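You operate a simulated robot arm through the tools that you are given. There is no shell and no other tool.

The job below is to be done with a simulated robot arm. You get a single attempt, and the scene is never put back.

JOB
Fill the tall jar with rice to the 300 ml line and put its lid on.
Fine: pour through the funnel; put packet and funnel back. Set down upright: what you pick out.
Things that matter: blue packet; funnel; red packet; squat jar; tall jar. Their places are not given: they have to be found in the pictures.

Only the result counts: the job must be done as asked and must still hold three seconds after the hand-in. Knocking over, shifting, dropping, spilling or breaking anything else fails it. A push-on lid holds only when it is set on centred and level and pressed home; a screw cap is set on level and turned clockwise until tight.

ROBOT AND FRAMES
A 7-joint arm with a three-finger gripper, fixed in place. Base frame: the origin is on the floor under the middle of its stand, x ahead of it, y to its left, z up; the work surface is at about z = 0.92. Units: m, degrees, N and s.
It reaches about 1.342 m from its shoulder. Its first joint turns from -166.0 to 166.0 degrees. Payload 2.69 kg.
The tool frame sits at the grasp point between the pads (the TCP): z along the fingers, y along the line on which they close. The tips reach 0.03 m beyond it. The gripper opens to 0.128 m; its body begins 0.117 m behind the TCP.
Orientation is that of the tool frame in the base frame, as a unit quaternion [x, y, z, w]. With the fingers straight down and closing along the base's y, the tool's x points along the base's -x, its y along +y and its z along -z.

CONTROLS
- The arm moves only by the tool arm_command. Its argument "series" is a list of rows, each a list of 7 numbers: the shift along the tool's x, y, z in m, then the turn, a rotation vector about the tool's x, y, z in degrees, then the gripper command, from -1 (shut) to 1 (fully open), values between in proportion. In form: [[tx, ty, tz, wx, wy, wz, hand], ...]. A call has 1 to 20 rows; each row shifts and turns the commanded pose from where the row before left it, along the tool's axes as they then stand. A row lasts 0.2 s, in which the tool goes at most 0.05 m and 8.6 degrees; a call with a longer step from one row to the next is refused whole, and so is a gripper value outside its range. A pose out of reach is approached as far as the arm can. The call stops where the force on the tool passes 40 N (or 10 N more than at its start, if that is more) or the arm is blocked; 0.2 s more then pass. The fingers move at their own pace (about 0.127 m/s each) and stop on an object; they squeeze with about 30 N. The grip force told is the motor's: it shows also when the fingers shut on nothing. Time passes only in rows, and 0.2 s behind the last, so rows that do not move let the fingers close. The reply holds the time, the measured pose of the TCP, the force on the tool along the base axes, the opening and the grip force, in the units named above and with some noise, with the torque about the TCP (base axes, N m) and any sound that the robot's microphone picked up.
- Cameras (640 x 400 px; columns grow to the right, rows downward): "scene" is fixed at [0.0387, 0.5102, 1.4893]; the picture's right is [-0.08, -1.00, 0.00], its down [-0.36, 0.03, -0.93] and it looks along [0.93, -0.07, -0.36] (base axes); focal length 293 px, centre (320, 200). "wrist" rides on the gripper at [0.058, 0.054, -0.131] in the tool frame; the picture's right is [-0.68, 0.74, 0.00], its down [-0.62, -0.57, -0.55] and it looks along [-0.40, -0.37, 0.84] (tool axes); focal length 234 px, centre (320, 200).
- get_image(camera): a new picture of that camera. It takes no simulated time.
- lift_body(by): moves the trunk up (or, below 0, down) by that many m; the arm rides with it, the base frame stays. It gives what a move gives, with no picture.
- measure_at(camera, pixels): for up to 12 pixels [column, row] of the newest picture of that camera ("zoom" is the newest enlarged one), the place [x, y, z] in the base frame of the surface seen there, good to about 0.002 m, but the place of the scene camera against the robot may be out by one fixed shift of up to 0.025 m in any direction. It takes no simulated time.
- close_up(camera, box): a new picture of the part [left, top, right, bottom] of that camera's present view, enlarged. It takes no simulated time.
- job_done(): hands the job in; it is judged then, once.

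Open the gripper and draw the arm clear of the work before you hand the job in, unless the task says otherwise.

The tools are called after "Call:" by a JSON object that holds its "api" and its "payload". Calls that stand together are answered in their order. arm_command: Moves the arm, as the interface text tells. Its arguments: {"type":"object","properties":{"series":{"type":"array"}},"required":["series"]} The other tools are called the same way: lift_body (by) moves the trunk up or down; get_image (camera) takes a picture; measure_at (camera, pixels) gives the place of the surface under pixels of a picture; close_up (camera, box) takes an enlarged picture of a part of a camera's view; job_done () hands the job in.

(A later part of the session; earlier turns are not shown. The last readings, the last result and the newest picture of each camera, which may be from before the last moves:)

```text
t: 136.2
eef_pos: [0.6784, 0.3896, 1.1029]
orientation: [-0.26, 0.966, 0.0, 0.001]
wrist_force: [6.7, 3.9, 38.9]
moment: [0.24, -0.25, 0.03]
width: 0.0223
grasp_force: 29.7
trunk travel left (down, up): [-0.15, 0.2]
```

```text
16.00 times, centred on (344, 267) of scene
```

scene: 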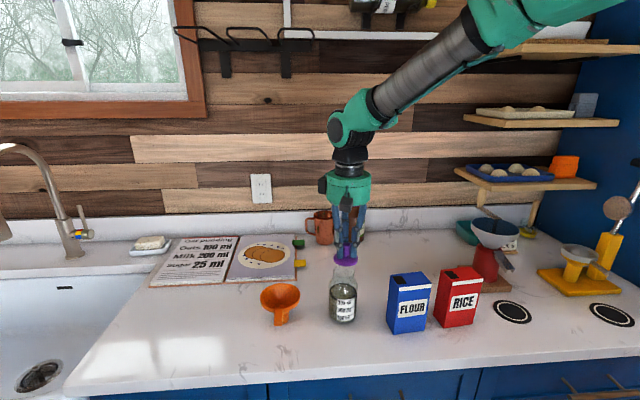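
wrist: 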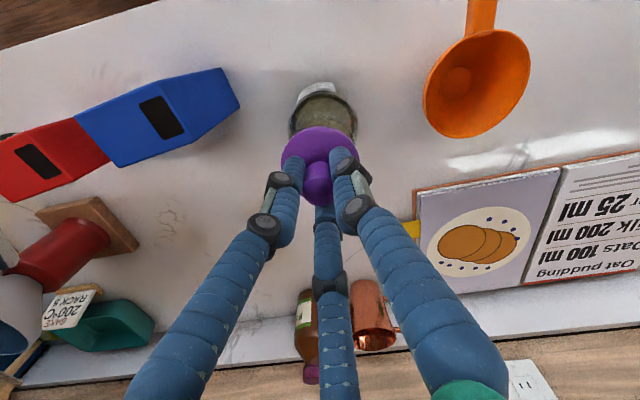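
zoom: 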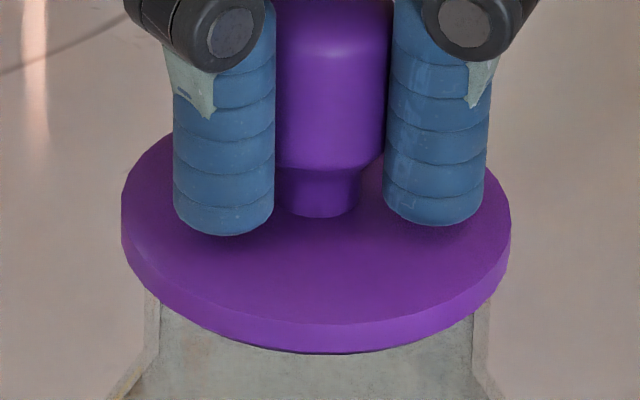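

At 39 N it does not sink; side forces (+6.7,+3.9) and the first-contact moment both say the plug sits on the rim at the (-x,-y) side. I relieve, shift ~1 mm toward (+x,+y), and touch down again.

Call:
{"api": "arm_command", "payload": {"series": [[0, 0, -0.002, 0, 0, 0, -1], [0, 0, -0.002, 0, 0, 0, -1], [-0.00096, 0.00026, 0, 0, 0, 0, -1], [0, 0, 0.0006, 0, 0, 0, -1], [0, 0, 0.0006, 0, 0, 0, -1], [0, 0, 0, 0, 0, 0, -1]]}}

Call:
{"api": "close_up", "payload": {"camera": "scene", "box": [326, 255, 362, 279]}}

```text
t: 137.6
eef_pos: [0.6776, 0.3912, 1.1022]
orientation: [-0.26, 0.966, 0.0, -0.001]
wrist_force: [-3.6, -3.6, 11.3]
moment: [-0.22, 0.22, -0.01]
width: 0.0223
grasp_force: 30.3
trunk travel left (down, up): [-0.15, 0.2]
```

```text
16.00 times, centred on (344, 267) of scene
```

zoom: 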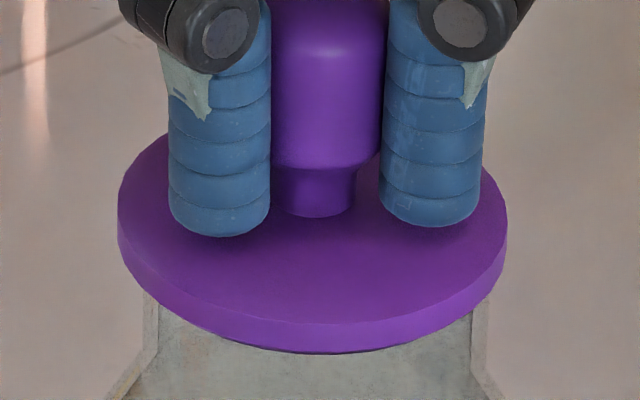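

Contact stays on the (-x,-y) side, so I am unsure how the underside is shaped. I lift off and tilt the lid toward the scene camera to see its underside.

Call:
{"api": "arm_command", "payload": {"series": [[0, 0, -0.005, 0, 0, 0, -1], [0, 0, -0.02, 0, 0, 0, -1], [0, 0, -0.04, 0, 0, 0, -1], [0, 0, -0.04, 0, 0, 0, -1], [0, 0, -0.04, 0, 0, 0, -1], [0, 0, -0.04, 0, 0, 0, -1], [0.035, 0.02, -0.02, 0, 0, 0, -1], [0.035, 0.02, -0.02, 0, 0, 0, -1], [0, 0, 0, -4.2, 7.28, 0, -1], [0, 0, 0, -4.2, 7.28, 0, -1], [0, 0, 0, -4.2, 7.28, 0, -1], [0, 0, 0, -4.2, 7.28, 0, -1], [0, 0, 0, -4.2, 7.28, 0, -1], [0, 0, 0, -4.2, 7.28, 0, -1], [0, 0, 0, 0, 0, 0, -1]]}}

Call:
{"api": "get_image", "payload": {"camera": "scene"}}

```text
t: 140.8
eef_pos: [0.592, 0.387, 1.3283]
orientation: [-0.238, 0.886, 0.101, -0.386]
wrist_force: [1.0, -0.8, -0.3]
moment: [0.0, 0.02, 0.02]
width: 0.0222
grasp_force: 29.8
out of reach, approached as far as the arm can: row 14
trunk travel left (down, up): [-0.15, 0.2]
```

```text
taken
```

scene: 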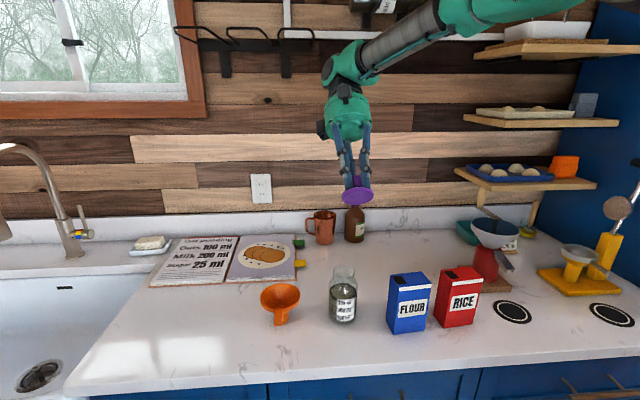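

The underside is only grazing at 46°. I raise the hand 0.2 m so the scene camera looks at the underside from below.

Call:
{"api": "arm_command", "payload": {"series": [[0.0254, 0.0145, -0.0273, 0, 0, 0, -1], [0.0254, 0.0145, -0.0273, 0, 0, 0, -1], [0.0254, 0.0145, -0.0273, 0, 0, 0, -1], [0.0254, 0.0145, -0.0273, 0, 0, 0, -1], [0.0254, 0.0145, -0.0273, 0, 0, 0, -1], [0, 0, 0, 0, 0, 0, -1]]}}

Call:
{"api": "get_image", "payload": {"camera": "scene"}}

```text
t: 142.2
eef_pos: [0.523, 0.3551, 1.3849]
orientation: [-0.237, 0.886, 0.103, -0.384]
wrist_force: [0.3, 0.2, -0.4]
moment: [0.01, -0.01, 0.0]
width: 0.0223
grasp_force: 30.4
out of reach, approached as far as the arm can: row 1, 2, 3, 4, 5
trunk travel left (down, up): [-0.15, 0.2]
```

```text
taken
```

scene: 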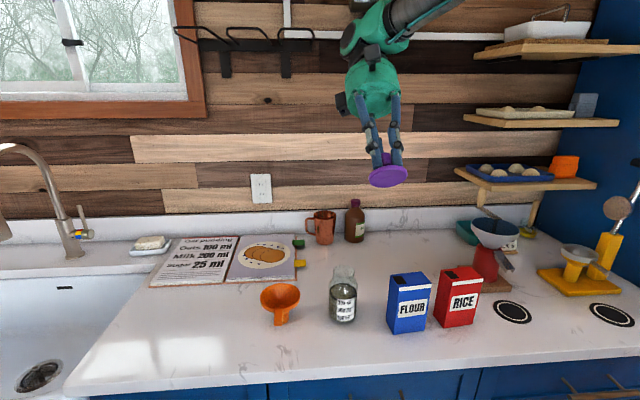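

I enlarge the lid as seen now at (390,172).

Call:
{"api": "close_up", "payload": {"camera": "scene", "box": [355, 140, 425, 200]}}

```text
6.67 times, centred on (390, 170) of scene
```

zoom: 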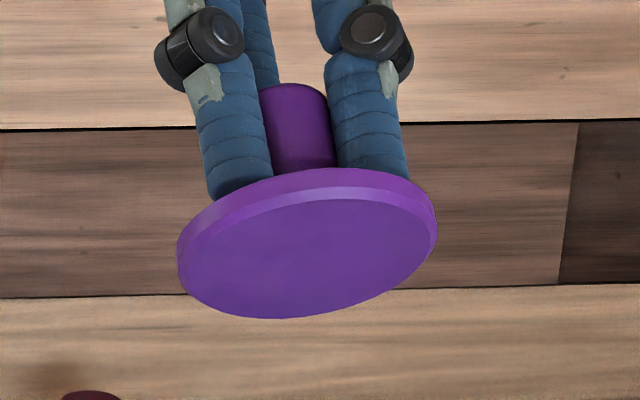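

The underside is flat: the lid is a plain disc with a knob, so it must just be centred and pressed. I untilt and go back above the jar to set it on and check centring from straight above.

Call:
{"api": "arm_command", "payload": {"series": [[0, 0, 0, 4.2, -7.28, 0, -1], [0, 0, 0, 4.2, -7.28, 0, -1], [0, 0, 0, 4.2, -7.28, 0, -1], [0, 0, 0, 4.2, -7.28, 0, -1], [0, 0, 0, 4.2, -7.28, 0, -1], [0, 0, 0, 2.45, -4.24, 0, -1], [0, 0, 0, 0, 0, 0, -1]]}}

Call:
{"api": "get_image", "payload": {"camera": "scene"}}

```text
t: 143.8
eef_pos: [0.5235, 0.3543, 1.3863]
orientation: [-0.259, 0.966, -0.001, 0.001]
wrist_force: [0.3, -0.8, -0.3]
moment: [0.02, -0.01, -0.01]
width: 0.0222
grasp_force: 29.9
trunk travel left (down, up): [-0.15, 0.2]
```

```text
taken
```

scene: 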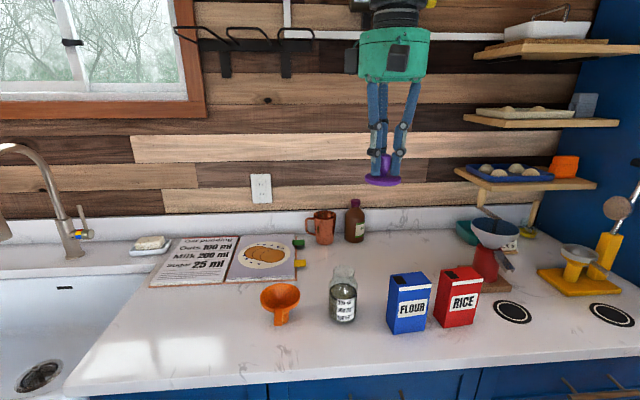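

The lid is now seen nearly edge-on at (383,181); I zoom to check its level and thickness.

Call:
{"api": "close_up", "payload": {"camera": "scene", "box": [358, 150, 408, 195]}}

Call:
{"api": "close_up", "payload": {"camera": "scene", "box": [360, 170, 406, 194]}}

```text
8.89 times, centred on (383, 172) of scene
```

zoom: 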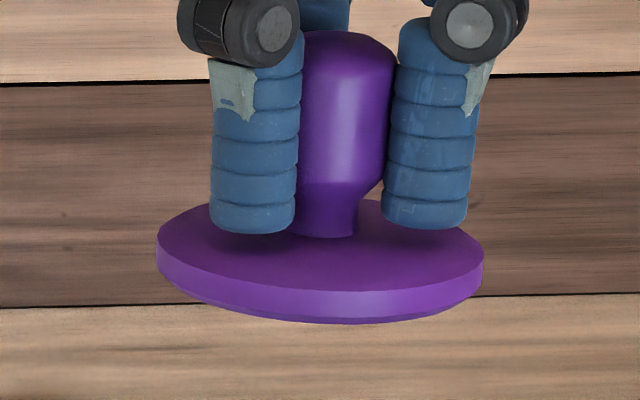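

```text
13.91 times, centred on (383, 182) of scene
```

zoom: 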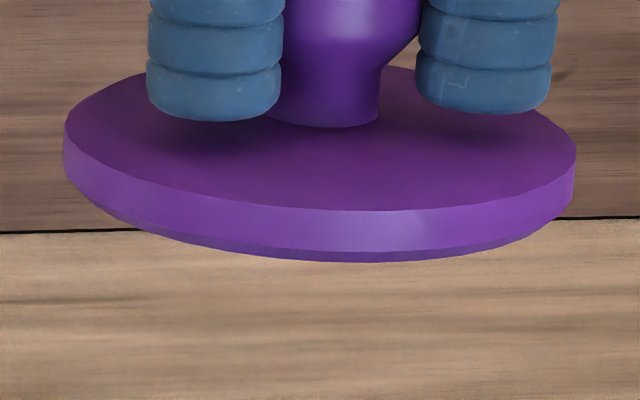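

There is a narrower step under the disc (thin dark band at the front), i.e. a short plug. I zoom further to size it.

Call:
{"api": "close_up", "payload": {"camera": "scene", "box": [362, 180, 384, 194]}}

Call:
{"api": "close_up", "payload": {"camera": "scene", "box": [382, 180, 404, 194]}}

```text
16.00 times, centred on (373, 187) of scene
```

zoom: 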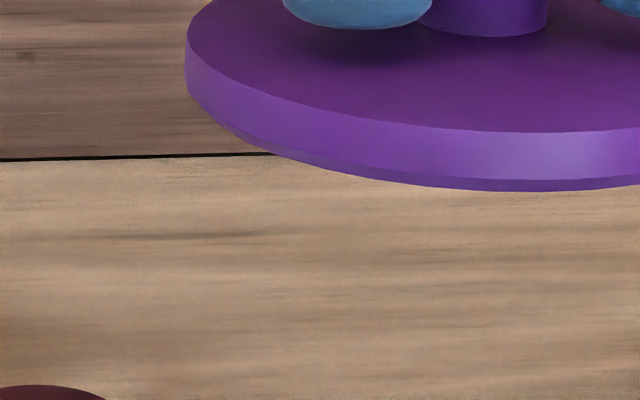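

```text
16.00 times, centred on (393, 187) of scene
```

zoom: 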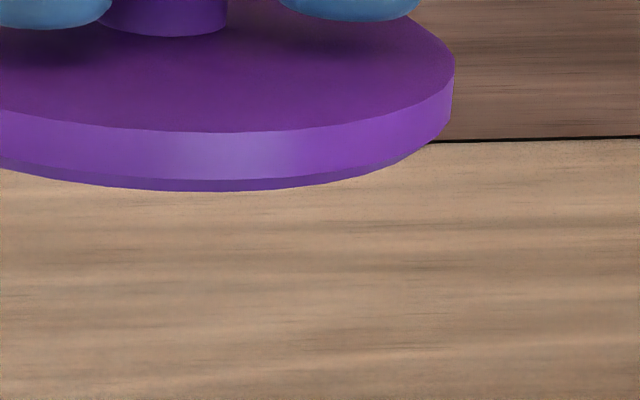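

The lid has a shallow plug (~24–25 mm radius, ~3 mm high) for a 25 mm-radius mouth, so centring must be within ~1 mm. I bring it back over the jar and re-check the alignment.

Call:
{"api": "arm_command", "payload": {"series": [[-0.02156, -0.00651, 0.0343, 0, 0, 0, -1], [-0.02156, -0.00651, 0.0343, 0, 0, 0, -1], [-0.02156, -0.00651, 0.0343, 0, 0, 0, -1], [-0.02156, -0.00651, 0.0343, 0, 0, 0, -1], [-0.02156, -0.00651, 0.0343, 0, 0, 0, -1], [-0.02156, -0.00651, 0.0343, 0, 0, 0, -1], [-0.02156, -0.00651, 0.0343, 0, 0, 0, -1], [0, 0, 0, 0, 0, 0, -1], [0, 0, 0, 0, 0, 0, -1]]}}

Call:
{"api": "close_up", "payload": {"camera": "scene", "box": [326, 243, 362, 267]}}

Call:
{"api": "close_up", "payload": {"camera": "scene", "box": [325, 262, 361, 284]}}

```text
t: 145.8
eef_pos: [0.6783, 0.3893, 1.1493]
orientation: [-0.26, 0.966, 0.0, 0.001]
wrist_force: [-0.4, -0.6, 0.1]
moment: [0.0, -0.04, 0.01]
width: 0.0222
grasp_force: 30.5
trunk travel left (down, up): [-0.15, 0.2]
```

```text
16.00 times, centred on (344, 255) of scene
```

zoom: 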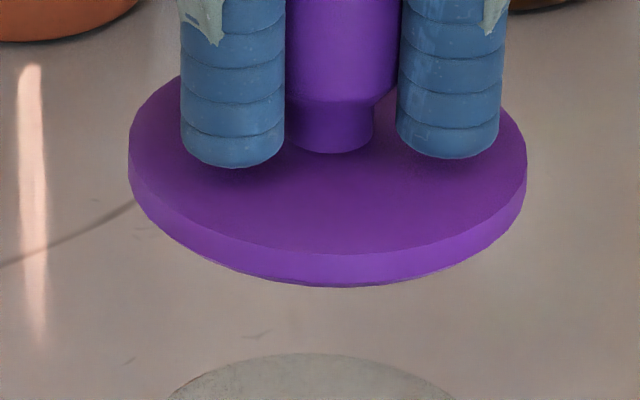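

```text
16.00 times, centred on (343, 273) of scene
```

zoom: 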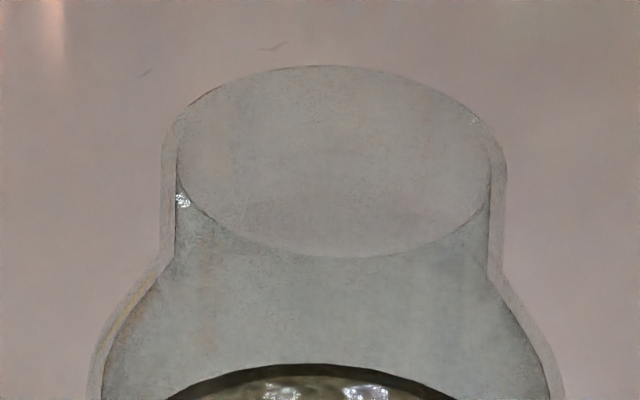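

Laterally (y) the lid is centred on the mouth. For fore-aft (x) I turn the hand 90° about its axis so the wrist camera's lateral direction becomes x, and compare lid and jar centres there.

Call:
{"api": "arm_command", "payload": {"series": [[0, 0, 0, 0, 0, 8.2, -1], [0, 0, 0, 0, 0, 8.2, -1], [0, 0, 0, 0, 0, 8.2, -1], [0, 0, 0, 0, 0, 8.2, -1], [0, 0, 0, 0, 0, 8.2, -1], [0, 0, 0, 0, 0, 8.2, -1], [0, 0, 0, 0, 0, 8.2, -1], [0, 0, 0, 0, 0, 8.2, -1], [0, 0, 0, 0, 0, 8.2, -1], [0, 0, 0, 0, 0, 8.2, -1], [0, 0, 0, 0, 0, 8.0, -1], [0, 0, 0, 0, 0, 0, -1]]}}

Call:
{"api": "get_image", "payload": {"camera": "wrist"}}

Call:
{"api": "get_image", "payload": {"camera": "scene"}}

```text
t: 148.4
eef_pos: [0.6772, 0.3902, 1.1465]
orientation: [0.5, 0.866, 0.0, 0.0]
wrist_force: [0.2, 0.1, 0.2]
moment: [0.03, 0.05, -0.01]
width: 0.0222
grasp_force: 29.7
trunk travel left (down, up): [-0.15, 0.2]
```

```text
taken
```

wrist: 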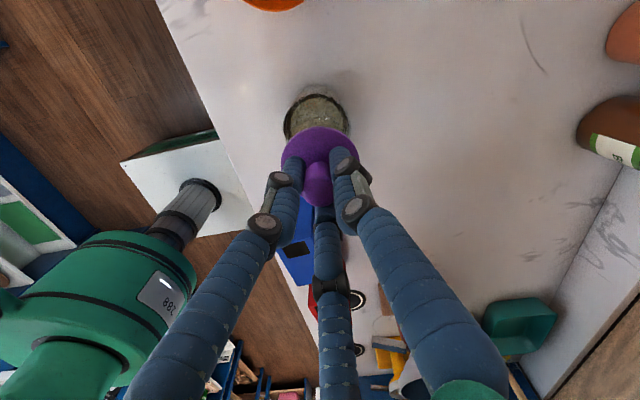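

```text
taken
```

scene: 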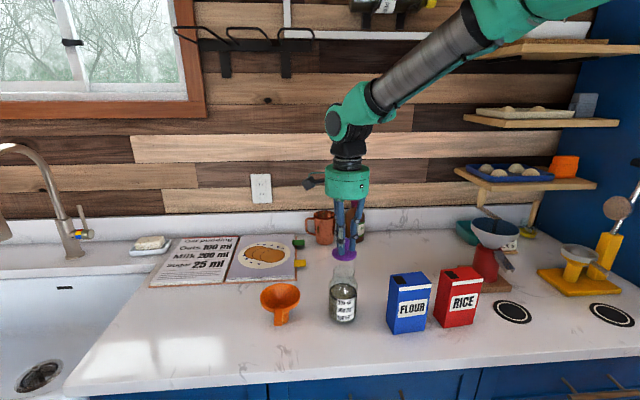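

I enlarge the wrist view around lid and jar.

Call:
{"api": "close_up", "payload": {"camera": "wrist", "box": [270, 75, 370, 165]}}

Call:
{"api": "close_up", "payload": {"camera": "wrist", "box": [280, 80, 356, 130]}}

```text
4.44 times, centred on (320, 120) of wrist
```

zoom: 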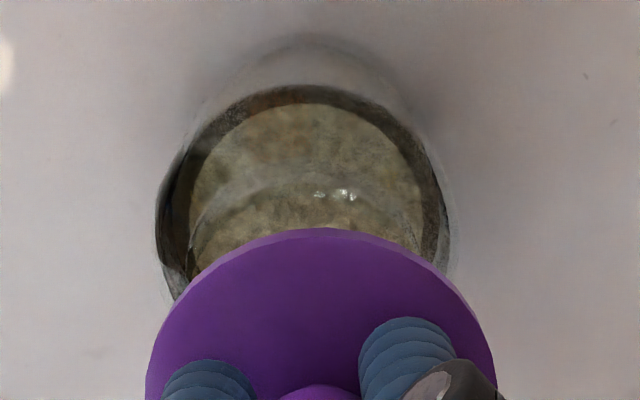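

```text
8.00 times, centred on (318, 105) of wrist
```

zoom: 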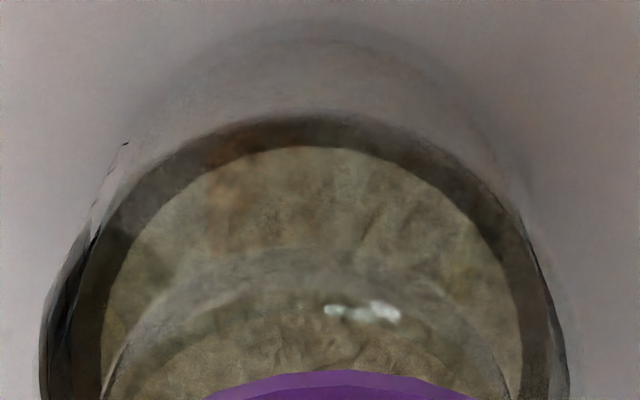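

In this view the jar axis lies at col ≈316 while the lid axis is at ≈320, i.e. the lid is ~4 mm too far in +x. I shift -4.2 mm in x, lower closer, and compare again.

Call:
{"api": "arm_command", "payload": {"series": [[0.0021, -0.0036, 0.01, 0, 0, 0, -1], [0, 0, 0.014, 0, 0, 0, -1], [0, 0, 0.01, 0, 0, 0, -1], [0, 0, 0, 0, 0, 0, -1], [0, 0, 0, 0, 0, 0, -1]]}}

Call:
{"api": "close_up", "payload": {"camera": "wrist", "box": [270, 75, 370, 165]}}

Call:
{"api": "close_up", "payload": {"camera": "wrist", "box": [280, 70, 360, 120]}}

Call:
{"api": "close_up", "payload": {"camera": "scene", "box": [326, 255, 362, 279]}}

```text
t: 149.6
eef_pos: [0.673, 0.3912, 1.1111]
orientation: [0.498, 0.867, 0.0, 0.0]
wrist_force: [0.3, -0.6, 0.1]
moment: [-0.01, 0.03, 0.04]
width: 0.0223
grasp_force: 30.2
trunk travel left (down, up): [-0.15, 0.2]
```

```text
4.44 times, centred on (320, 120) of wrist
```

zoom: 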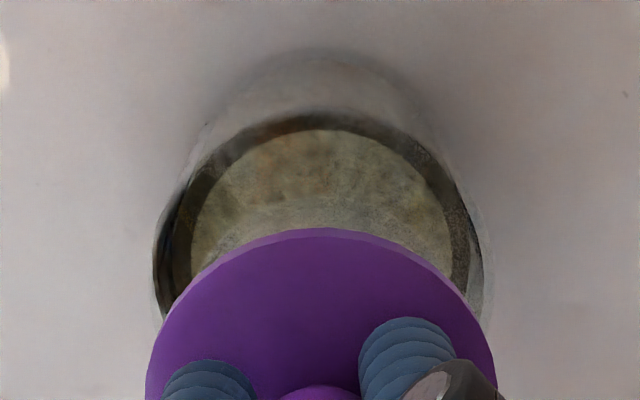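

```text
8.00 times, centred on (320, 95) of wrist
```

zoom: 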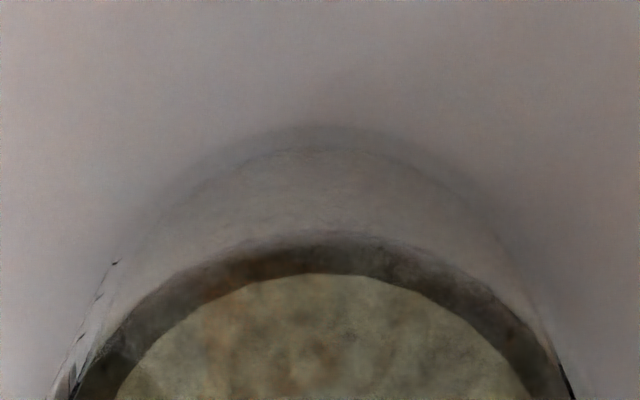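

```text
16.00 times, centred on (344, 267) of scene
```

zoom: 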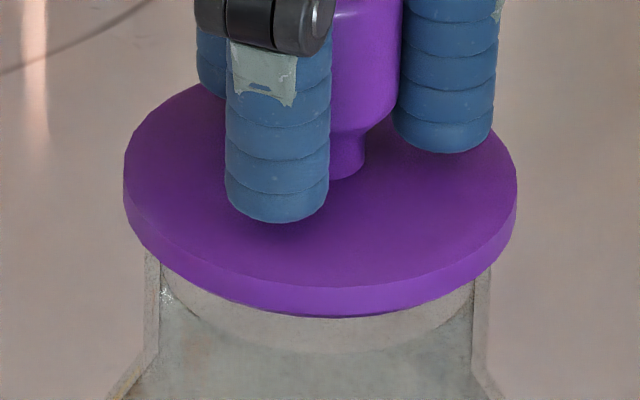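

Now lid (col 320.2) and jar (320.2) agree in x and the scene view agrees in y. I lower in 2 mm steps again.

Call:
{"api": "arm_command", "payload": {"series": [[0, 0, 0.002, 0, 0, 0, -1], [0, 0, 0.002, 0, 0, 0, -1], [0, 0, 0.002, 0, 0, 0, -1], [0, 0, 0, 0, 0, 0, -1]]}}

Call:
{"api": "arm_command", "payload": {"series": [[0, 0, 0.0015, 0, 0, 0, -1], [0, 0, 0, 0, 0, 0, -1]]}}

Call:
{"api": "close_up", "payload": {"camera": "scene", "box": [326, 255, 362, 279]}}

```text
t: 150.6
eef_pos: [0.6739, 0.3904, 1.1055]
orientation: [0.499, 0.866, 0.0, 0.0]
wrist_force: [0.0, 0.4, -0.6]
moment: [0.01, -0.01, -0.02]
width: 0.0224
grasp_force: 30.0
trunk travel left (down, up): [-0.15, 0.2]
```

```text
t: 151.2
eef_pos: [0.6727, 0.3905, 1.1038]
orientation: [0.499, 0.866, 0.0, 0.0]
wrist_force: [-0.5, 0.0, -0.7]
moment: [-0.02, -0.03, 0.02]
width: 0.0224
grasp_force: 30.0
trunk travel left (down, up): [-0.15, 0.2]
```

```text
16.00 times, centred on (344, 267) of scene
```

zoom: 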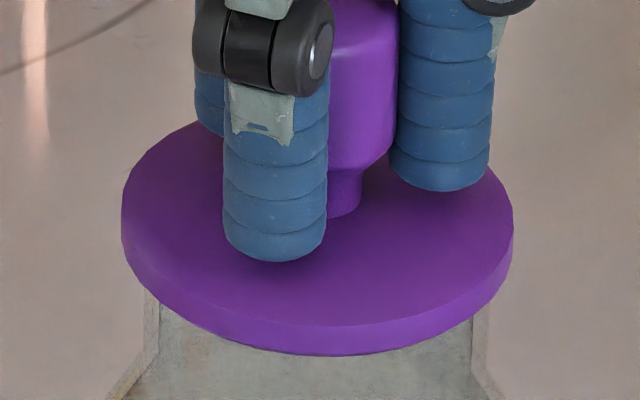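

No contact yet at z≈1.104. I keep lowering in 1 mm steps.

Call:
{"api": "arm_command", "payload": {"series": [[0, 0, 0.001, 0, 0, 0, -1], [0, 0, 0, 0, 0, 0, -1]]}}

Call:
{"api": "arm_command", "payload": {"series": [[0, 0, 0.001, 0, 0, 0, -1], [0, 0, 0, 0, 0, 0, -1]]}}

Call:
{"api": "close_up", "payload": {"camera": "scene", "box": [326, 255, 362, 279]}}

```text
t: 151.8
eef_pos: [0.6722, 0.3913, 1.1034]
orientation: [0.499, 0.866, 0.0, 0.0]
wrist_force: [-0.3, 0.6, 0.0]
moment: [0.05, -0.01, -0.04]
width: 0.0218
grasp_force: 30.0
trunk travel left (down, up): [-0.15, 0.2]
```

```text
t: 152.4
eef_pos: [0.6731, 0.3903, 1.1022]
orientation: [0.499, 0.867, 0.0, 0.0]
wrist_force: [0.2, 0.0, -0.4]
moment: [0.0, -0.01, -0.02]
width: 0.0221
grasp_force: 30.2
trunk travel left (down, up): [-0.15, 0.2]
```

```text
16.00 times, centred on (344, 267) of scene
```

zoom: 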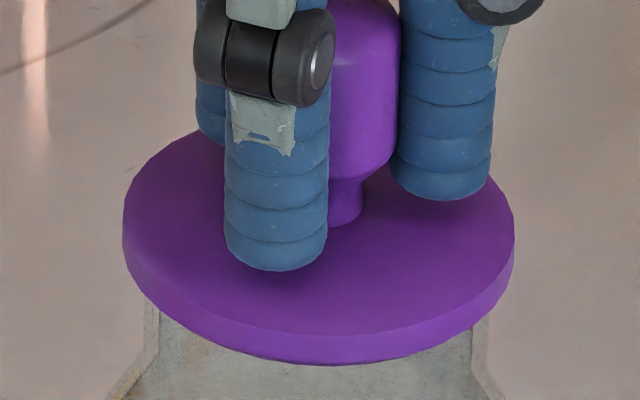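

Still free; the plug is going in (disc edge at row 365, seat expected near 372+). I continue.

Call:
{"api": "arm_command", "payload": {"series": [[0, 0, 0.001, 0, 0, 0, -1], [0, 0, 0, 0, 0, 0, -1]]}}

Call:
{"api": "arm_command", "payload": {"series": [[0, 0, 0.001, 0, 0, 0, -1], [0, 0, 0, 0, 0, 0, -1]]}}

Call:
{"api": "close_up", "payload": {"camera": "scene", "box": [326, 255, 362, 279]}}

```text
t: 153.0
eef_pos: [0.673, 0.3907, 1.1029]
orientation: [0.499, 0.867, 0.0, -0.001]
wrist_force: [0.2, 0.3, 3.7]
moment: [0.07, 0.02, 0.03]
width: 0.0222
grasp_force: 29.9
trunk travel left (down, up): [-0.15, 0.2]
```

```text
t: 153.6
eef_pos: [0.6743, 0.39, 1.1019]
orientation: [0.499, 0.866, 0.001, 0.0]
wrist_force: [2.3, -0.2, 12.8]
moment: [-0.02, 0.01, 0.07]
width: 0.0223
grasp_force: 29.8
trunk travel left (down, up): [-0.15, 0.2]
```

```text
16.00 times, centred on (344, 267) of scene
```

zoom: 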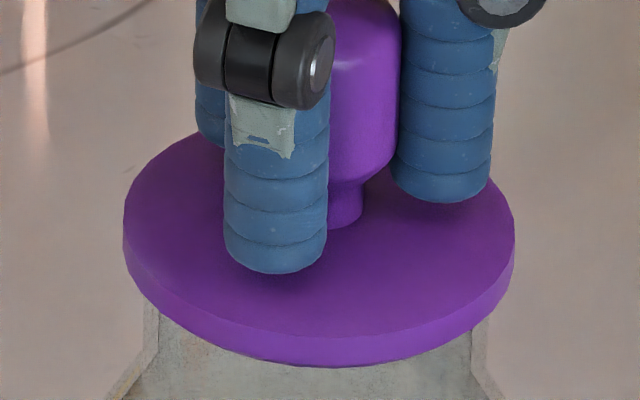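

Contact again with the moment balanced to zero, so the lid is now well centred and level. I press harder in steps to push it home.

Call:
{"api": "arm_command", "payload": {"series": [[0, 0, 0.001, 0, 0, 0, -1], [0, 0, 0, 0, 0, 0, -1]]}}

Call:
{"api": "arm_command", "payload": {"series": [[0, 0, 0.001, 0, 0, 0, -1], [0, 0, 0, 0, 0, 0, -1]]}}

Call:
{"api": "close_up", "payload": {"camera": "scene", "box": [326, 255, 362, 279]}}

```text
t: 154.2
eef_pos: [0.6743, 0.3911, 1.1035]
orientation: [0.5, 0.866, 0.001, 0.001]
wrist_force: [2.4, -0.2, 27.2]
moment: [-0.02, -0.07, 0.05]
width: 0.0221
grasp_force: 30.4
trunk travel left (down, up): [-0.15, 0.2]
```

```text
t: 154.9
eef_pos: [0.6749, 0.3913, 1.1021]
orientation: [0.499, 0.866, 0.003, 0.002]
wrist_force: [1.9, 0.8, 6.1]
moment: [0.09, -0.04, 0.01]
width: 0.0221
grasp_force: 29.5
trunk travel left (down, up): [-0.15, 0.2]
stopped in row 2: the force on the tool passed its limit at 40 N (the readings are from after the stop); the commanded pose is now the measured one
```

```text
16.00 times, centred on (344, 267) of scene
```

zoom: 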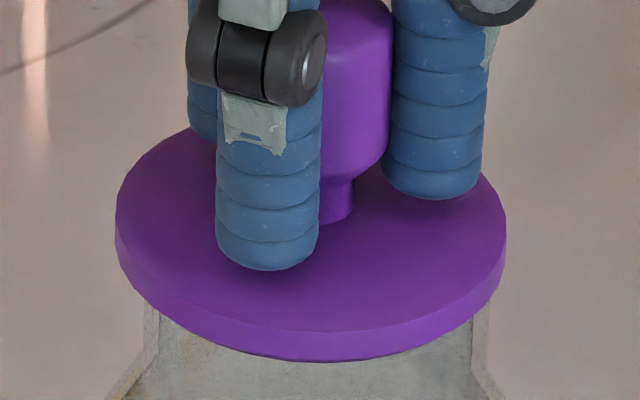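

It still rests on the rim plane even at 40 N (and slid ~1 mm when the motion stopped). I lift the lid to the scene camera's eye level to measure the plug's exact radius and height from the side.

Call:
{"api": "arm_command", "payload": {"series": [[0, 0, -0.003, 0, 0, 0, -1], [0, 0, -0.01, 0, 0, 0, -1], [0, 0, -0.03, 0, 0, 0, -1], [0, 0, -0.04, 0, 0, 0, -1], [0, 0, -0.04, 0, 0, 0, -1], [0, 0, -0.04, 0, 0, 0, -1], [0, 0, -0.04, 0, 0, 0, -1], [0, 0, -0.04, 0, 0, 0, -1], [0, 0, -0.04, 0, 0, 0, -1], [0, 0, -0.04, 0, 0, 0, -1], [0, 0, -0.04, 0, 0, 0, -1], [0, 0, -0.035, 0, 0, 0, -1], [0, 0, 0, 0, 0, 0, -1]]}}

Call:
{"api": "get_image", "payload": {"camera": "scene"}}

```text
t: 157.8
eef_pos: [0.671, 0.3901, 1.4993]
orientation: [0.499, 0.867, 0.002, 0.001]
wrist_force: [-0.1, 0.0, -0.1]
moment: [-0.01, -0.04, 0.02]
width: 0.0222
grasp_force: 29.9
trunk travel left (down, up): [-0.15, 0.2]
```

```text
taken
```

scene: 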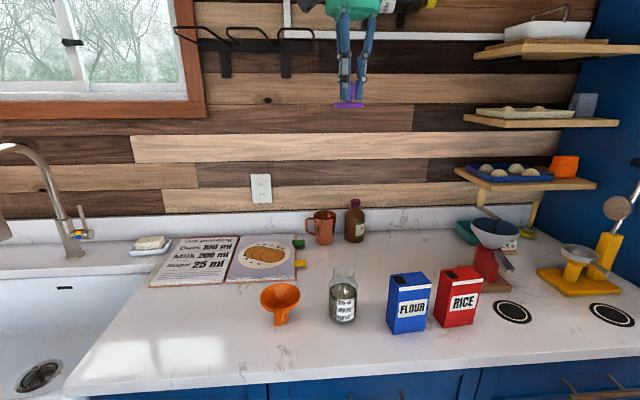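

The lid is now near eye level at (349,105). I zoom on it.

Call:
{"api": "close_up", "payload": {"camera": "scene", "box": [328, 90, 370, 116]}}

Call:
{"api": "close_up", "payload": {"camera": "scene", "box": [331, 100, 351, 112]}}

Call:
{"api": "close_up", "payload": {"camera": "scene", "box": [347, 100, 367, 112]}}

```text
15.24 times, centred on (349, 103) of scene
```

zoom: 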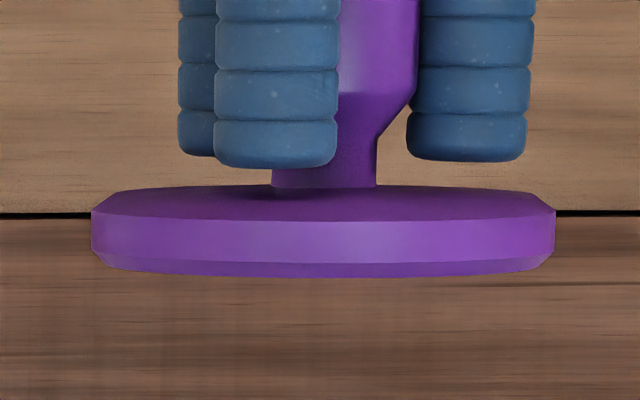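

```text
16.00 times, centred on (341, 106) of scene
```

zoom: 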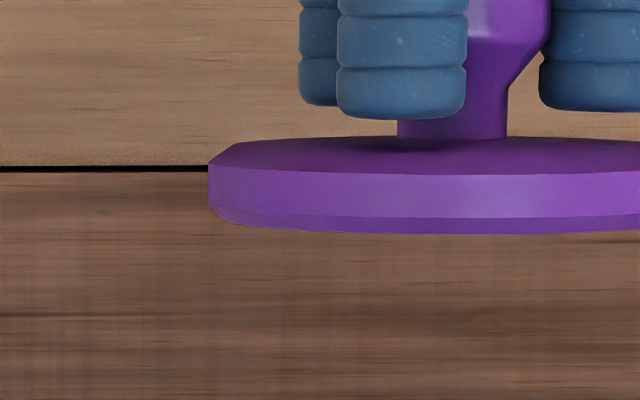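

```text
16.00 times, centred on (357, 106) of scene
```

zoom: 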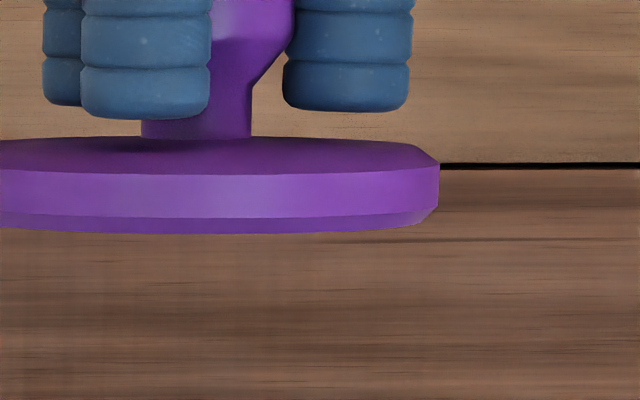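

From the side the lid is a plain bevelled disc with a flat bottom and it hangs level. So it must sit flat on the rim and be pressed when truly centred. I lower it again to just above the rim.

Call:
{"api": "arm_command", "payload": {"series": [[0, 0, 0.04, 0, 0, 0, -1], [0, 0, 0.04, 0, 0, 0, -1], [0, 0, 0.04, 0, 0, 0, -1], [0, 0, 0.04, 0, 0, 0, -1], [0, 0, 0.04, 0, 0, 0, -1], [0, 0, 0.04, 0, 0, 0, -1], [0, 0, 0.04, 0, 0, 0, -1], [0, 0, 0.04, 0, 0, 0, -1], [0, 0, 0.04, 0, 0, 0, -1], [0, 0, 0.025, 0, 0, 0, -1], [0, 0, 0.005, 0, 0, 0, -1], [0, 0, 0, 0, 0, 0, -1], [0, 0, 0, 0, 0, 0, -1]]}}

Call:
{"api": "close_up", "payload": {"camera": "scene", "box": [326, 255, 362, 279]}}

Call:
{"api": "close_up", "payload": {"camera": "wrist", "box": [270, 75, 370, 165]}}

```text
t: 160.6
eef_pos: [0.6757, 0.3909, 1.1081]
orientation: [0.499, 0.866, 0.002, 0.001]
wrist_force: [-0.1, 0.0, -0.2]
moment: [0.01, 0.03, 0.0]
width: 0.0222
grasp_force: 29.9
trunk travel left (down, up): [-0.15, 0.2]
```

```text
16.00 times, centred on (344, 267) of scene
```

zoom: 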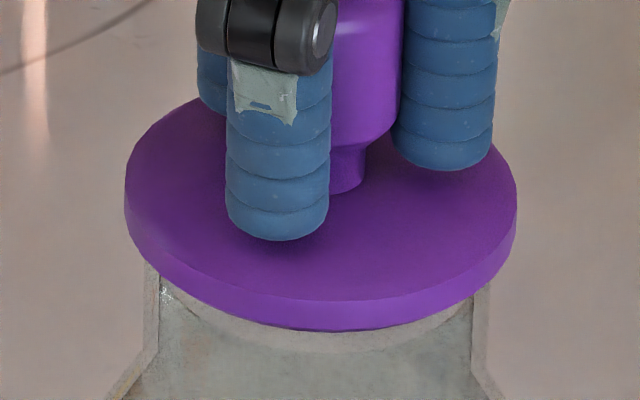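

```text
4.44 times, centred on (320, 120) of wrist
```

zoom: 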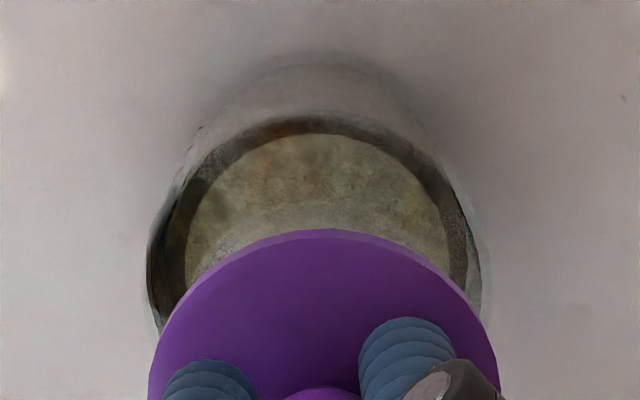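

The wrist view shows the lid ~1 mm too far +x now; I correct that, lower to light contact, and then release it on the rim to inspect from straight above.

Call:
{"api": "arm_command", "payload": {"series": [[0.00055, -0.0007, 0.002, 0, 0, 0, -1], [0, 0, 0.002, 0, 0, 0, -1], [0, 0, 0.001, 0, 0, 0, -1], [0, 0, 0, 0, 0, 0, -1]]}}

Call:
{"api": "arm_command", "payload": {"series": [[0, 0, 0.001, 0, 0, 0, -1], [0, 0, 0, 0, 0, 0, -1]]}}

Call:
{"api": "close_up", "payload": {"camera": "scene", "box": [326, 255, 362, 279]}}

Call:
{"api": "close_up", "payload": {"camera": "wrist", "box": [270, 75, 370, 165]}}

```text
t: 161.6
eef_pos: [0.6733, 0.3918, 1.104]
orientation: [0.499, 0.867, 0.002, 0.001]
wrist_force: [0.4, -0.4, -0.1]
moment: [0.02, -0.02, -0.03]
width: 0.0222
grasp_force: 30.1
trunk travel left (down, up): [-0.15, 0.2]
```

```text
t: 162.2
eef_pos: [0.6746, 0.3912, 1.1029]
orientation: [0.499, 0.867, 0.002, 0.001]
wrist_force: [-0.5, -0.4, -0.4]
moment: [-0.02, 0.03, -0.03]
width: 0.0219
grasp_force: 30.1
trunk travel left (down, up): [-0.15, 0.2]
```

```text
16.00 times, centred on (344, 267) of scene
```

zoom: 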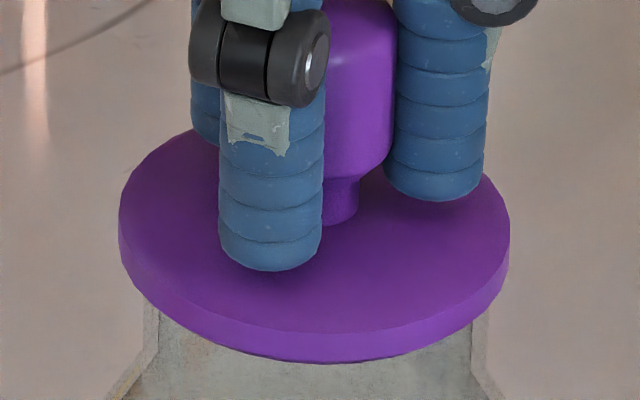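

```text
4.44 times, centred on (320, 120) of wrist
```

zoom: 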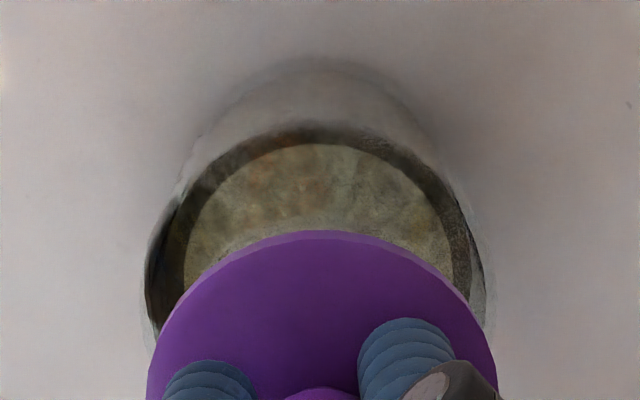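

Within about 0.7 mm both ways. I touch down lightly and release the lid.

Call:
{"api": "arm_command", "payload": {"series": [[0.0003, -0.0005, 0.0008, 0, 0, 0, -1], [0, 0, 0, 0, 0, 0, -1]]}}

Call:
{"api": "arm_command", "payload": {"series": [[0, 0, 0.0006, 0, 0, 0, -1], [0, 0, 0, 0, 0, 0, -1]]}}

```text
t: 162.8
eef_pos: [0.6735, 0.3896, 1.1027]
orientation: [0.5, 0.866, 0.002, 0.001]
wrist_force: [0.0, -0.4, 1.5]
moment: [-0.02, 0.01, -0.01]
width: 0.0218
grasp_force: 30.1
trunk travel left (down, up): [-0.15, 0.2]
```

```text
t: 163.3
eef_pos: [0.6737, 0.3913, 1.1011]
orientation: [0.499, 0.867, 0.002, 0.001]
wrist_force: [1.7, -2.1, 6.7]
moment: [-0.17, -0.05, 0.0]
width: 0.0219
grasp_force: 29.9
trunk travel left (down, up): [-0.15, 0.2]
```

Light contact (6.7 N). I open the fingers gradually to leave the lid on the rim, then rise.

Call:
{"api": "arm_command", "payload": {"series": [[0, 0, -0.0004, 0, 0, 0, -1], [0, 0, 0, 0, 0, 0, -0.55], [0, 0, 0, 0, 0, 0, -0.4], [0, 0, 0, 0, 0, 0, -0.1], [0, 0, 0, 0, 0, 0, 0.2], [0, 0, 0, 0, 0, 0, 0.2], [0, 0, -0.02, 0, 0, 0, 0.2], [0, 0, -0.04, 0, 0, 0, 0.4], [0, 0, -0.04, 0, 0, 0, 0.6], [0, 0, -0.04, 0, 0, 0, 1], [0, 0, 0, 0, 0, 0, 1]]}}

Call:
{"api": "close_up", "payload": {"camera": "scene", "box": [310, 230, 380, 330]}}

Call:
{"api": "close_up", "payload": {"camera": "scene", "box": [326, 255, 362, 279]}}

Call:
{"api": "get_image", "payload": {"camera": "wrist"}}

```text
t: 165.8
eef_pos: [0.6729, 0.3903, 1.2396]
orientation: [0.499, 0.867, 0.002, 0.0]
wrist_force: [-0.1, 0.3, 0.5]
moment: [0.02, -0.04, -0.02]
width: 0.1282
grasp_force: 0.1
trunk travel left (down, up): [-0.15, 0.2]
heard: snap
```

```text
4.00 times, centred on (345, 280) of scene
```

zoom: 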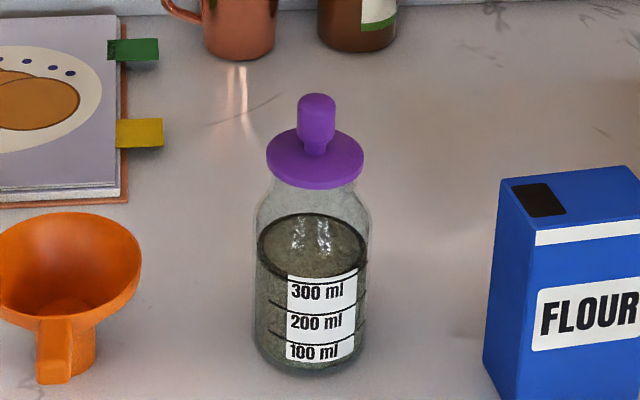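

```text
16.00 times, centred on (344, 267) of scene
```

zoom: 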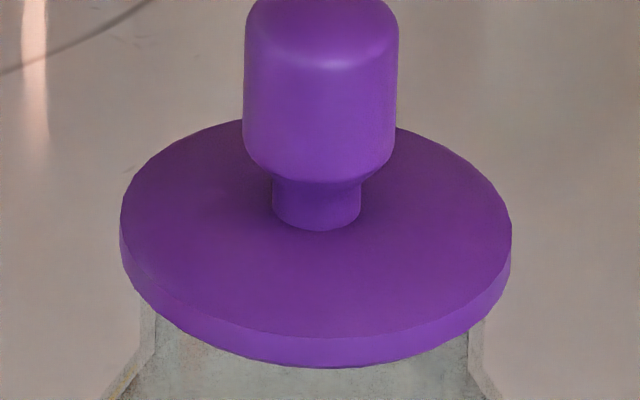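

```text
taken
```

wrist: 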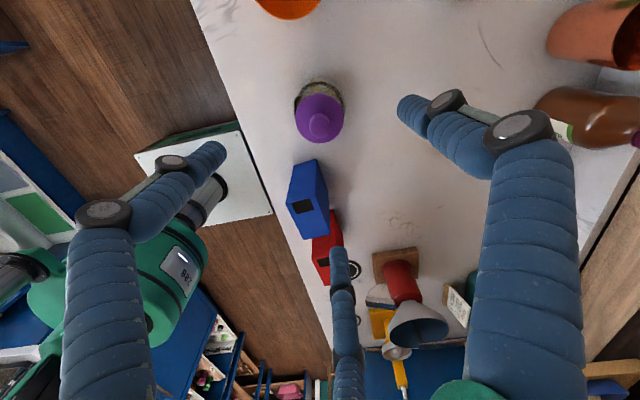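

I heard a "snap" as the lid was released: it is seated, level and centred on the jar. To be sure it is fully home I close the fingers and press gently on the knob top from above.

Call:
{"api": "arm_command", "payload": {"series": [[0, 0, 0, 0, 0, 0, -1], [0, 0, 0, 0, 0, 0, -1], [0, 0, 0, 0, 0, 0, -1], [0, 0, 0, 0, 0, 0, -1], [0, 0, 0.04, 0, 0, 0, -1], [0, 0, 0.03, 0, 0, 0, -1], [0, 0, 0.02, 0, 0, 0, -1], [0, 0, 0, 0, 0, 0, -1]]}}

Call:
{"api": "close_up", "payload": {"camera": "scene", "box": [310, 200, 380, 300]}}

Call:
{"api": "get_image", "payload": {"camera": "wrist"}}

```text
t: 167.6
eef_pos: [0.6734, 0.3894, 1.1509]
orientation: [0.499, 0.867, 0.002, 0.001]
wrist_force: [0.8, -0.3, -0.1]
moment: [0.03, 0.0, 0.02]
width: 0.002
grasp_force: 29.8
trunk travel left (down, up): [-0.15, 0.2]
```

```text
4.00 times, centred on (345, 250) of scene
```

zoom: 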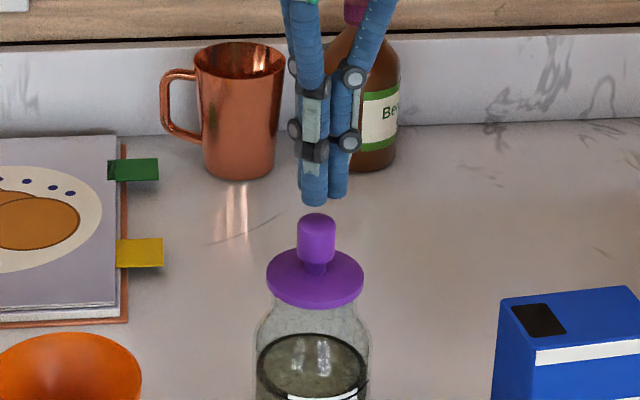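

```text
taken
```

wrist: 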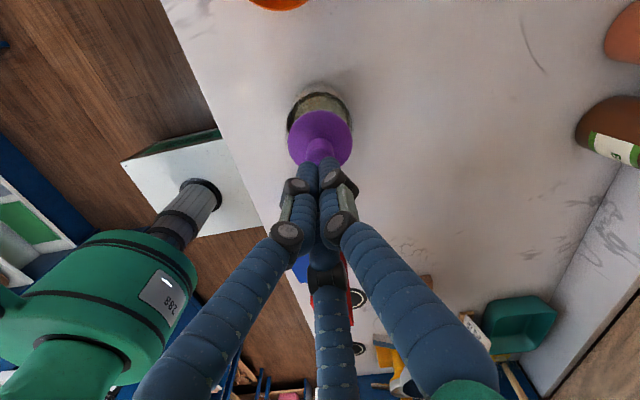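

The closed fingertips are right above the knob. I lower in small steps until a moderate press.

Call:
{"api": "arm_command", "payload": {"series": [[0, 0, 0.005, 0, 0, 0, -1], [0, 0, 0.004, 0, 0, 0, -1], [0, 0, 0, 0, 0, 0, -1]]}}

Call:
{"api": "arm_command", "payload": {"series": [[0, 0, 0.002, 0, 0, 0, -1], [0, 0, 0, 0, 0, 0, -1]]}}

Call:
{"api": "arm_command", "payload": {"series": [[0, 0, 0.0015, 0, 0, 0, -1], [0, 0, 0, 0, 0, 0, -1]]}}

```text
t: 168.3
eef_pos: [0.6728, 0.3898, 1.1425]
orientation: [0.499, 0.867, 0.001, 0.001]
wrist_force: [-0.2, 0.0, 0.5]
moment: [0.0, 0.01, 0.0]
width: 0.0021
grasp_force: 29.5
trunk travel left (down, up): [-0.15, 0.2]
```

```text
t: 168.9
eef_pos: [0.6734, 0.3917, 1.1409]
orientation: [0.499, 0.867, 0.001, 0.001]
wrist_force: [-0.6, -0.3, -0.4]
moment: [0.0, 0.01, -0.06]
width: 0.002
grasp_force: 30.1
trunk travel left (down, up): [-0.15, 0.2]
```

```text
t: 169.6
eef_pos: [0.6728, 0.3921, 1.1392]
orientation: [0.5, 0.866, 0.001, 0.001]
wrist_force: [0.5, 0.8, 0.9]
moment: [-0.01, 0.01, 0.01]
width: 0.0022
grasp_force: 29.8
trunk travel left (down, up): [-0.15, 0.2]
```

No contact yet at z≈1.139; I go on in 1.5 mm steps.

Call:
{"api": "arm_command", "payload": {"series": [[0, 0, 0.0015, 0, 0, 0, -1], [0, 0, 0, 0, 0, 0, -1]]}}

Call:
{"api": "arm_command", "payload": {"series": [[0, 0, 0.0015, 0, 0, 0, -1], [0, 0, 0, 0, 0, 0, -1]]}}

Call:
{"api": "arm_command", "payload": {"series": [[0, 0, 0.001, 0, 0, 0, -1], [0, 0, 0, 0, 0, 0, -1]]}}

Call:
{"api": "close_up", "payload": {"camera": "scene", "box": [320, 225, 370, 285]}}

```text
t: 170.2
eef_pos: [0.6723, 0.391, 1.1358]
orientation: [0.499, 0.866, 0.0, 0.001]
wrist_force: [0.2, -0.1, 0.5]
moment: [0.0, -0.01, 0.02]
width: 0.002
grasp_force: 29.7
trunk travel left (down, up): [-0.15, 0.2]
```

```text
t: 170.8
eef_pos: [0.6735, 0.3921, 1.1367]
orientation: [0.499, 0.867, 0.002, 0.001]
wrist_force: [0.5, -0.3, 0.6]
moment: [0.01, 0.03, -0.02]
width: 0.0022
grasp_force: 29.8
trunk travel left (down, up): [-0.15, 0.2]
```

```text
t: 171.3
eef_pos: [0.6725, 0.3914, 1.1363]
orientation: [0.499, 0.867, 0.001, 0.001]
wrist_force: [-0.5, -0.1, 0.4]
moment: [-0.01, -0.01, -0.01]
width: 0.0019
grasp_force: 29.8
trunk travel left (down, up): [-0.15, 0.2]
```

```text
6.67 times, centred on (345, 255) of scene
```

zoom: 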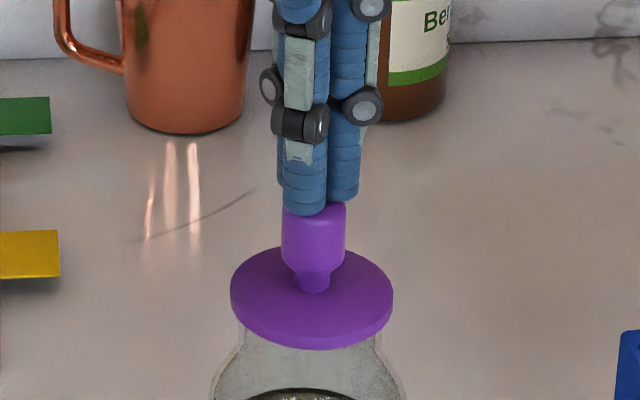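

The fingertips are at the knob top. I continue in 1 mm steps.

Call:
{"api": "arm_command", "payload": {"series": [[0, 0, 0.001, 0, 0, 0, -1], [0, 0, 0, 0, 0, 0, -1]]}}

Call:
{"api": "arm_command", "payload": {"series": [[0, 0, 0.001, 0, 0, 0, -1], [0, 0, 0, 0, 0, 0, -1]]}}

Call:
{"api": "arm_command", "payload": {"series": [[0, 0, 0.001, 0, 0, 0, -1], [0, 0, 0, 0, 0, 0, -1]]}}

```text
t: 171.9
eef_pos: [0.6734, 0.3913, 1.1346]
orientation: [0.499, 0.867, 0.001, 0.001]
wrist_force: [0.5, 0.3, -0.1]
moment: [0.02, -0.03, -0.04]
width: 0.0022
grasp_force: 30.0
trunk travel left (down, up): [-0.15, 0.2]
```

```text
t: 172.6
eef_pos: [0.6732, 0.3916, 1.1326]
orientation: [0.499, 0.867, 0.002, 0.001]
wrist_force: [0.6, 0.5, 0.9]
moment: [0.0, 0.01, -0.03]
width: 0.0021
grasp_force: 30.2
trunk travel left (down, up): [-0.15, 0.2]
```

```text
t: 173.2
eef_pos: [0.6733, 0.3915, 1.1336]
orientation: [0.499, 0.867, 0.002, 0.001]
wrist_force: [-1.1, -1.7, 6.7]
moment: [-0.06, 0.03, -0.01]
width: 0.006
grasp_force: 30.1
trunk travel left (down, up): [-0.15, 0.2]
```

Contact at 6.7 N on the knob. I press a bit more, to about 20 N.

Call:
{"api": "arm_command", "payload": {"series": [[0, 0, 0.001, 0, 0, 0, -1], [0, 0, 0, 0, 0, 0, -1]]}}

Call:
{"api": "arm_command", "payload": {"series": [[0, 0, 0.001, 0, 0, 0, -1], [0, 0, 0, 0, 0, 0, -1]]}}

Call:
{"api": "close_up", "payload": {"camera": "scene", "box": [320, 225, 370, 285]}}

```text
t: 173.8
eef_pos: [0.674, 0.3911, 1.1335]
orientation: [0.499, 0.866, 0.003, 0.002]
wrist_force: [-2.7, -0.4, 15.2]
moment: [-0.01, 0.09, -0.01]
width: 0.0057
grasp_force: 29.4
trunk travel left (down, up): [-0.15, 0.2]
```

```text
t: 174.3
eef_pos: [0.673, 0.3911, 1.134]
orientation: [0.499, 0.866, 0.003, 0.001]
wrist_force: [1.8, 0.7, 28.5]
moment: [-0.04, -0.01, 0.0]
width: 0.006
grasp_force: 30.4
trunk travel left (down, up): [-0.15, 0.2]
```

```text
6.67 times, centred on (345, 255) of scene
```

zoom: 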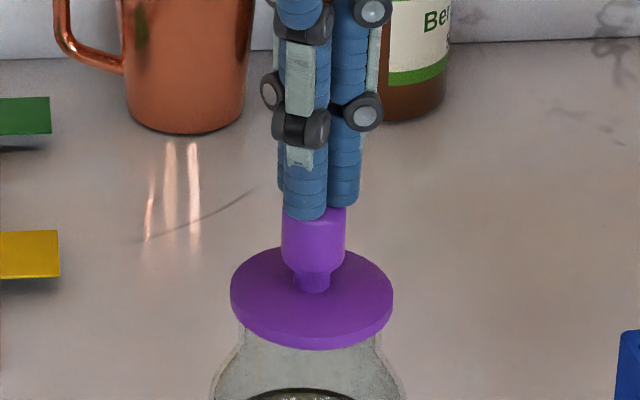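

Pressed with 28 N, well balanced; the lid is firmly home. I rise straight up, and check everything.

Call:
{"api": "arm_command", "payload": {"series": [[0, 0, -0.003, 0, 0, 0, -1], [0, 0, -0.01, 0, 0, 0, -1], [0, 0, -0.03, 0, 0, 0, -1], [0, 0, -0.04, 0, 0, 0, -1], [0, 0, -0.04, 0, 0, 0, -1], [0, 0, -0.04, 0, 0, 0, 0], [0, 0, -0.04, 0, 0, 0, 1], [0, 0, 0, 0, 0, 0, 1]]}}

Call:
{"api": "get_image", "payload": {"camera": "scene"}}

Call:
{"api": "close_up", "payload": {"camera": "scene", "box": [315, 235, 375, 330]}}

Call:
{"api": "get_image", "payload": {"camera": "wrist"}}

```text
t: 176.2
eef_pos: [0.6724, 0.3886, 1.3341]
orientation: [0.499, 0.867, 0.002, 0.0]
wrist_force: [0.1, 0.4, -0.2]
moment: [0.02, -0.02, 0.03]
width: 0.1277
grasp_force: 0.0
trunk travel left (down, up): [-0.15, 0.2]
```

```text
taken
```

scene: 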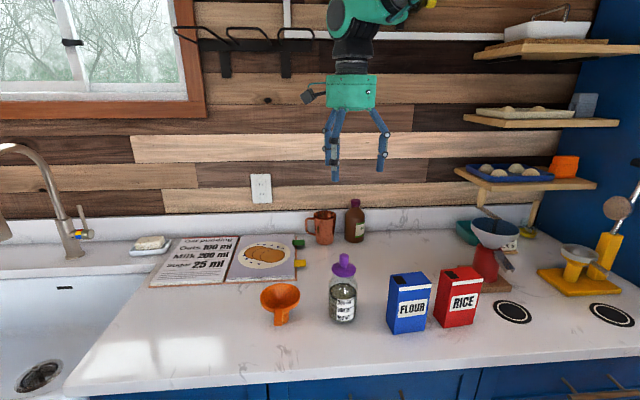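

```text
4.21 times, centred on (345, 282) of scene
```

zoom: 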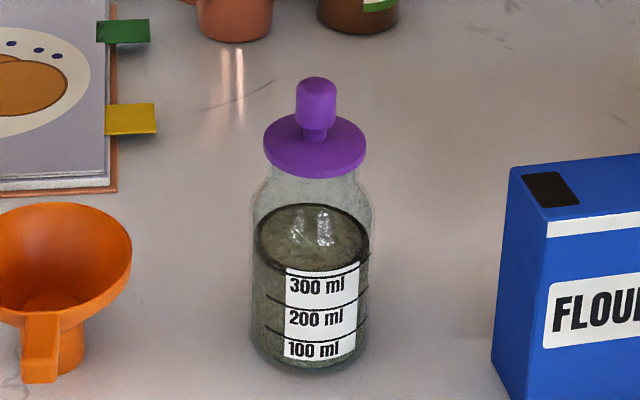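

```text
taken
```

wrist: 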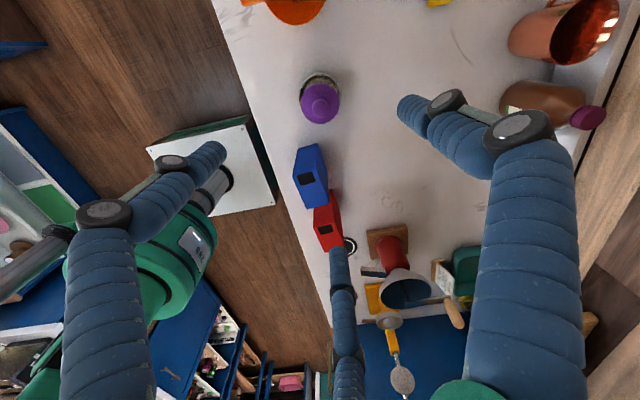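

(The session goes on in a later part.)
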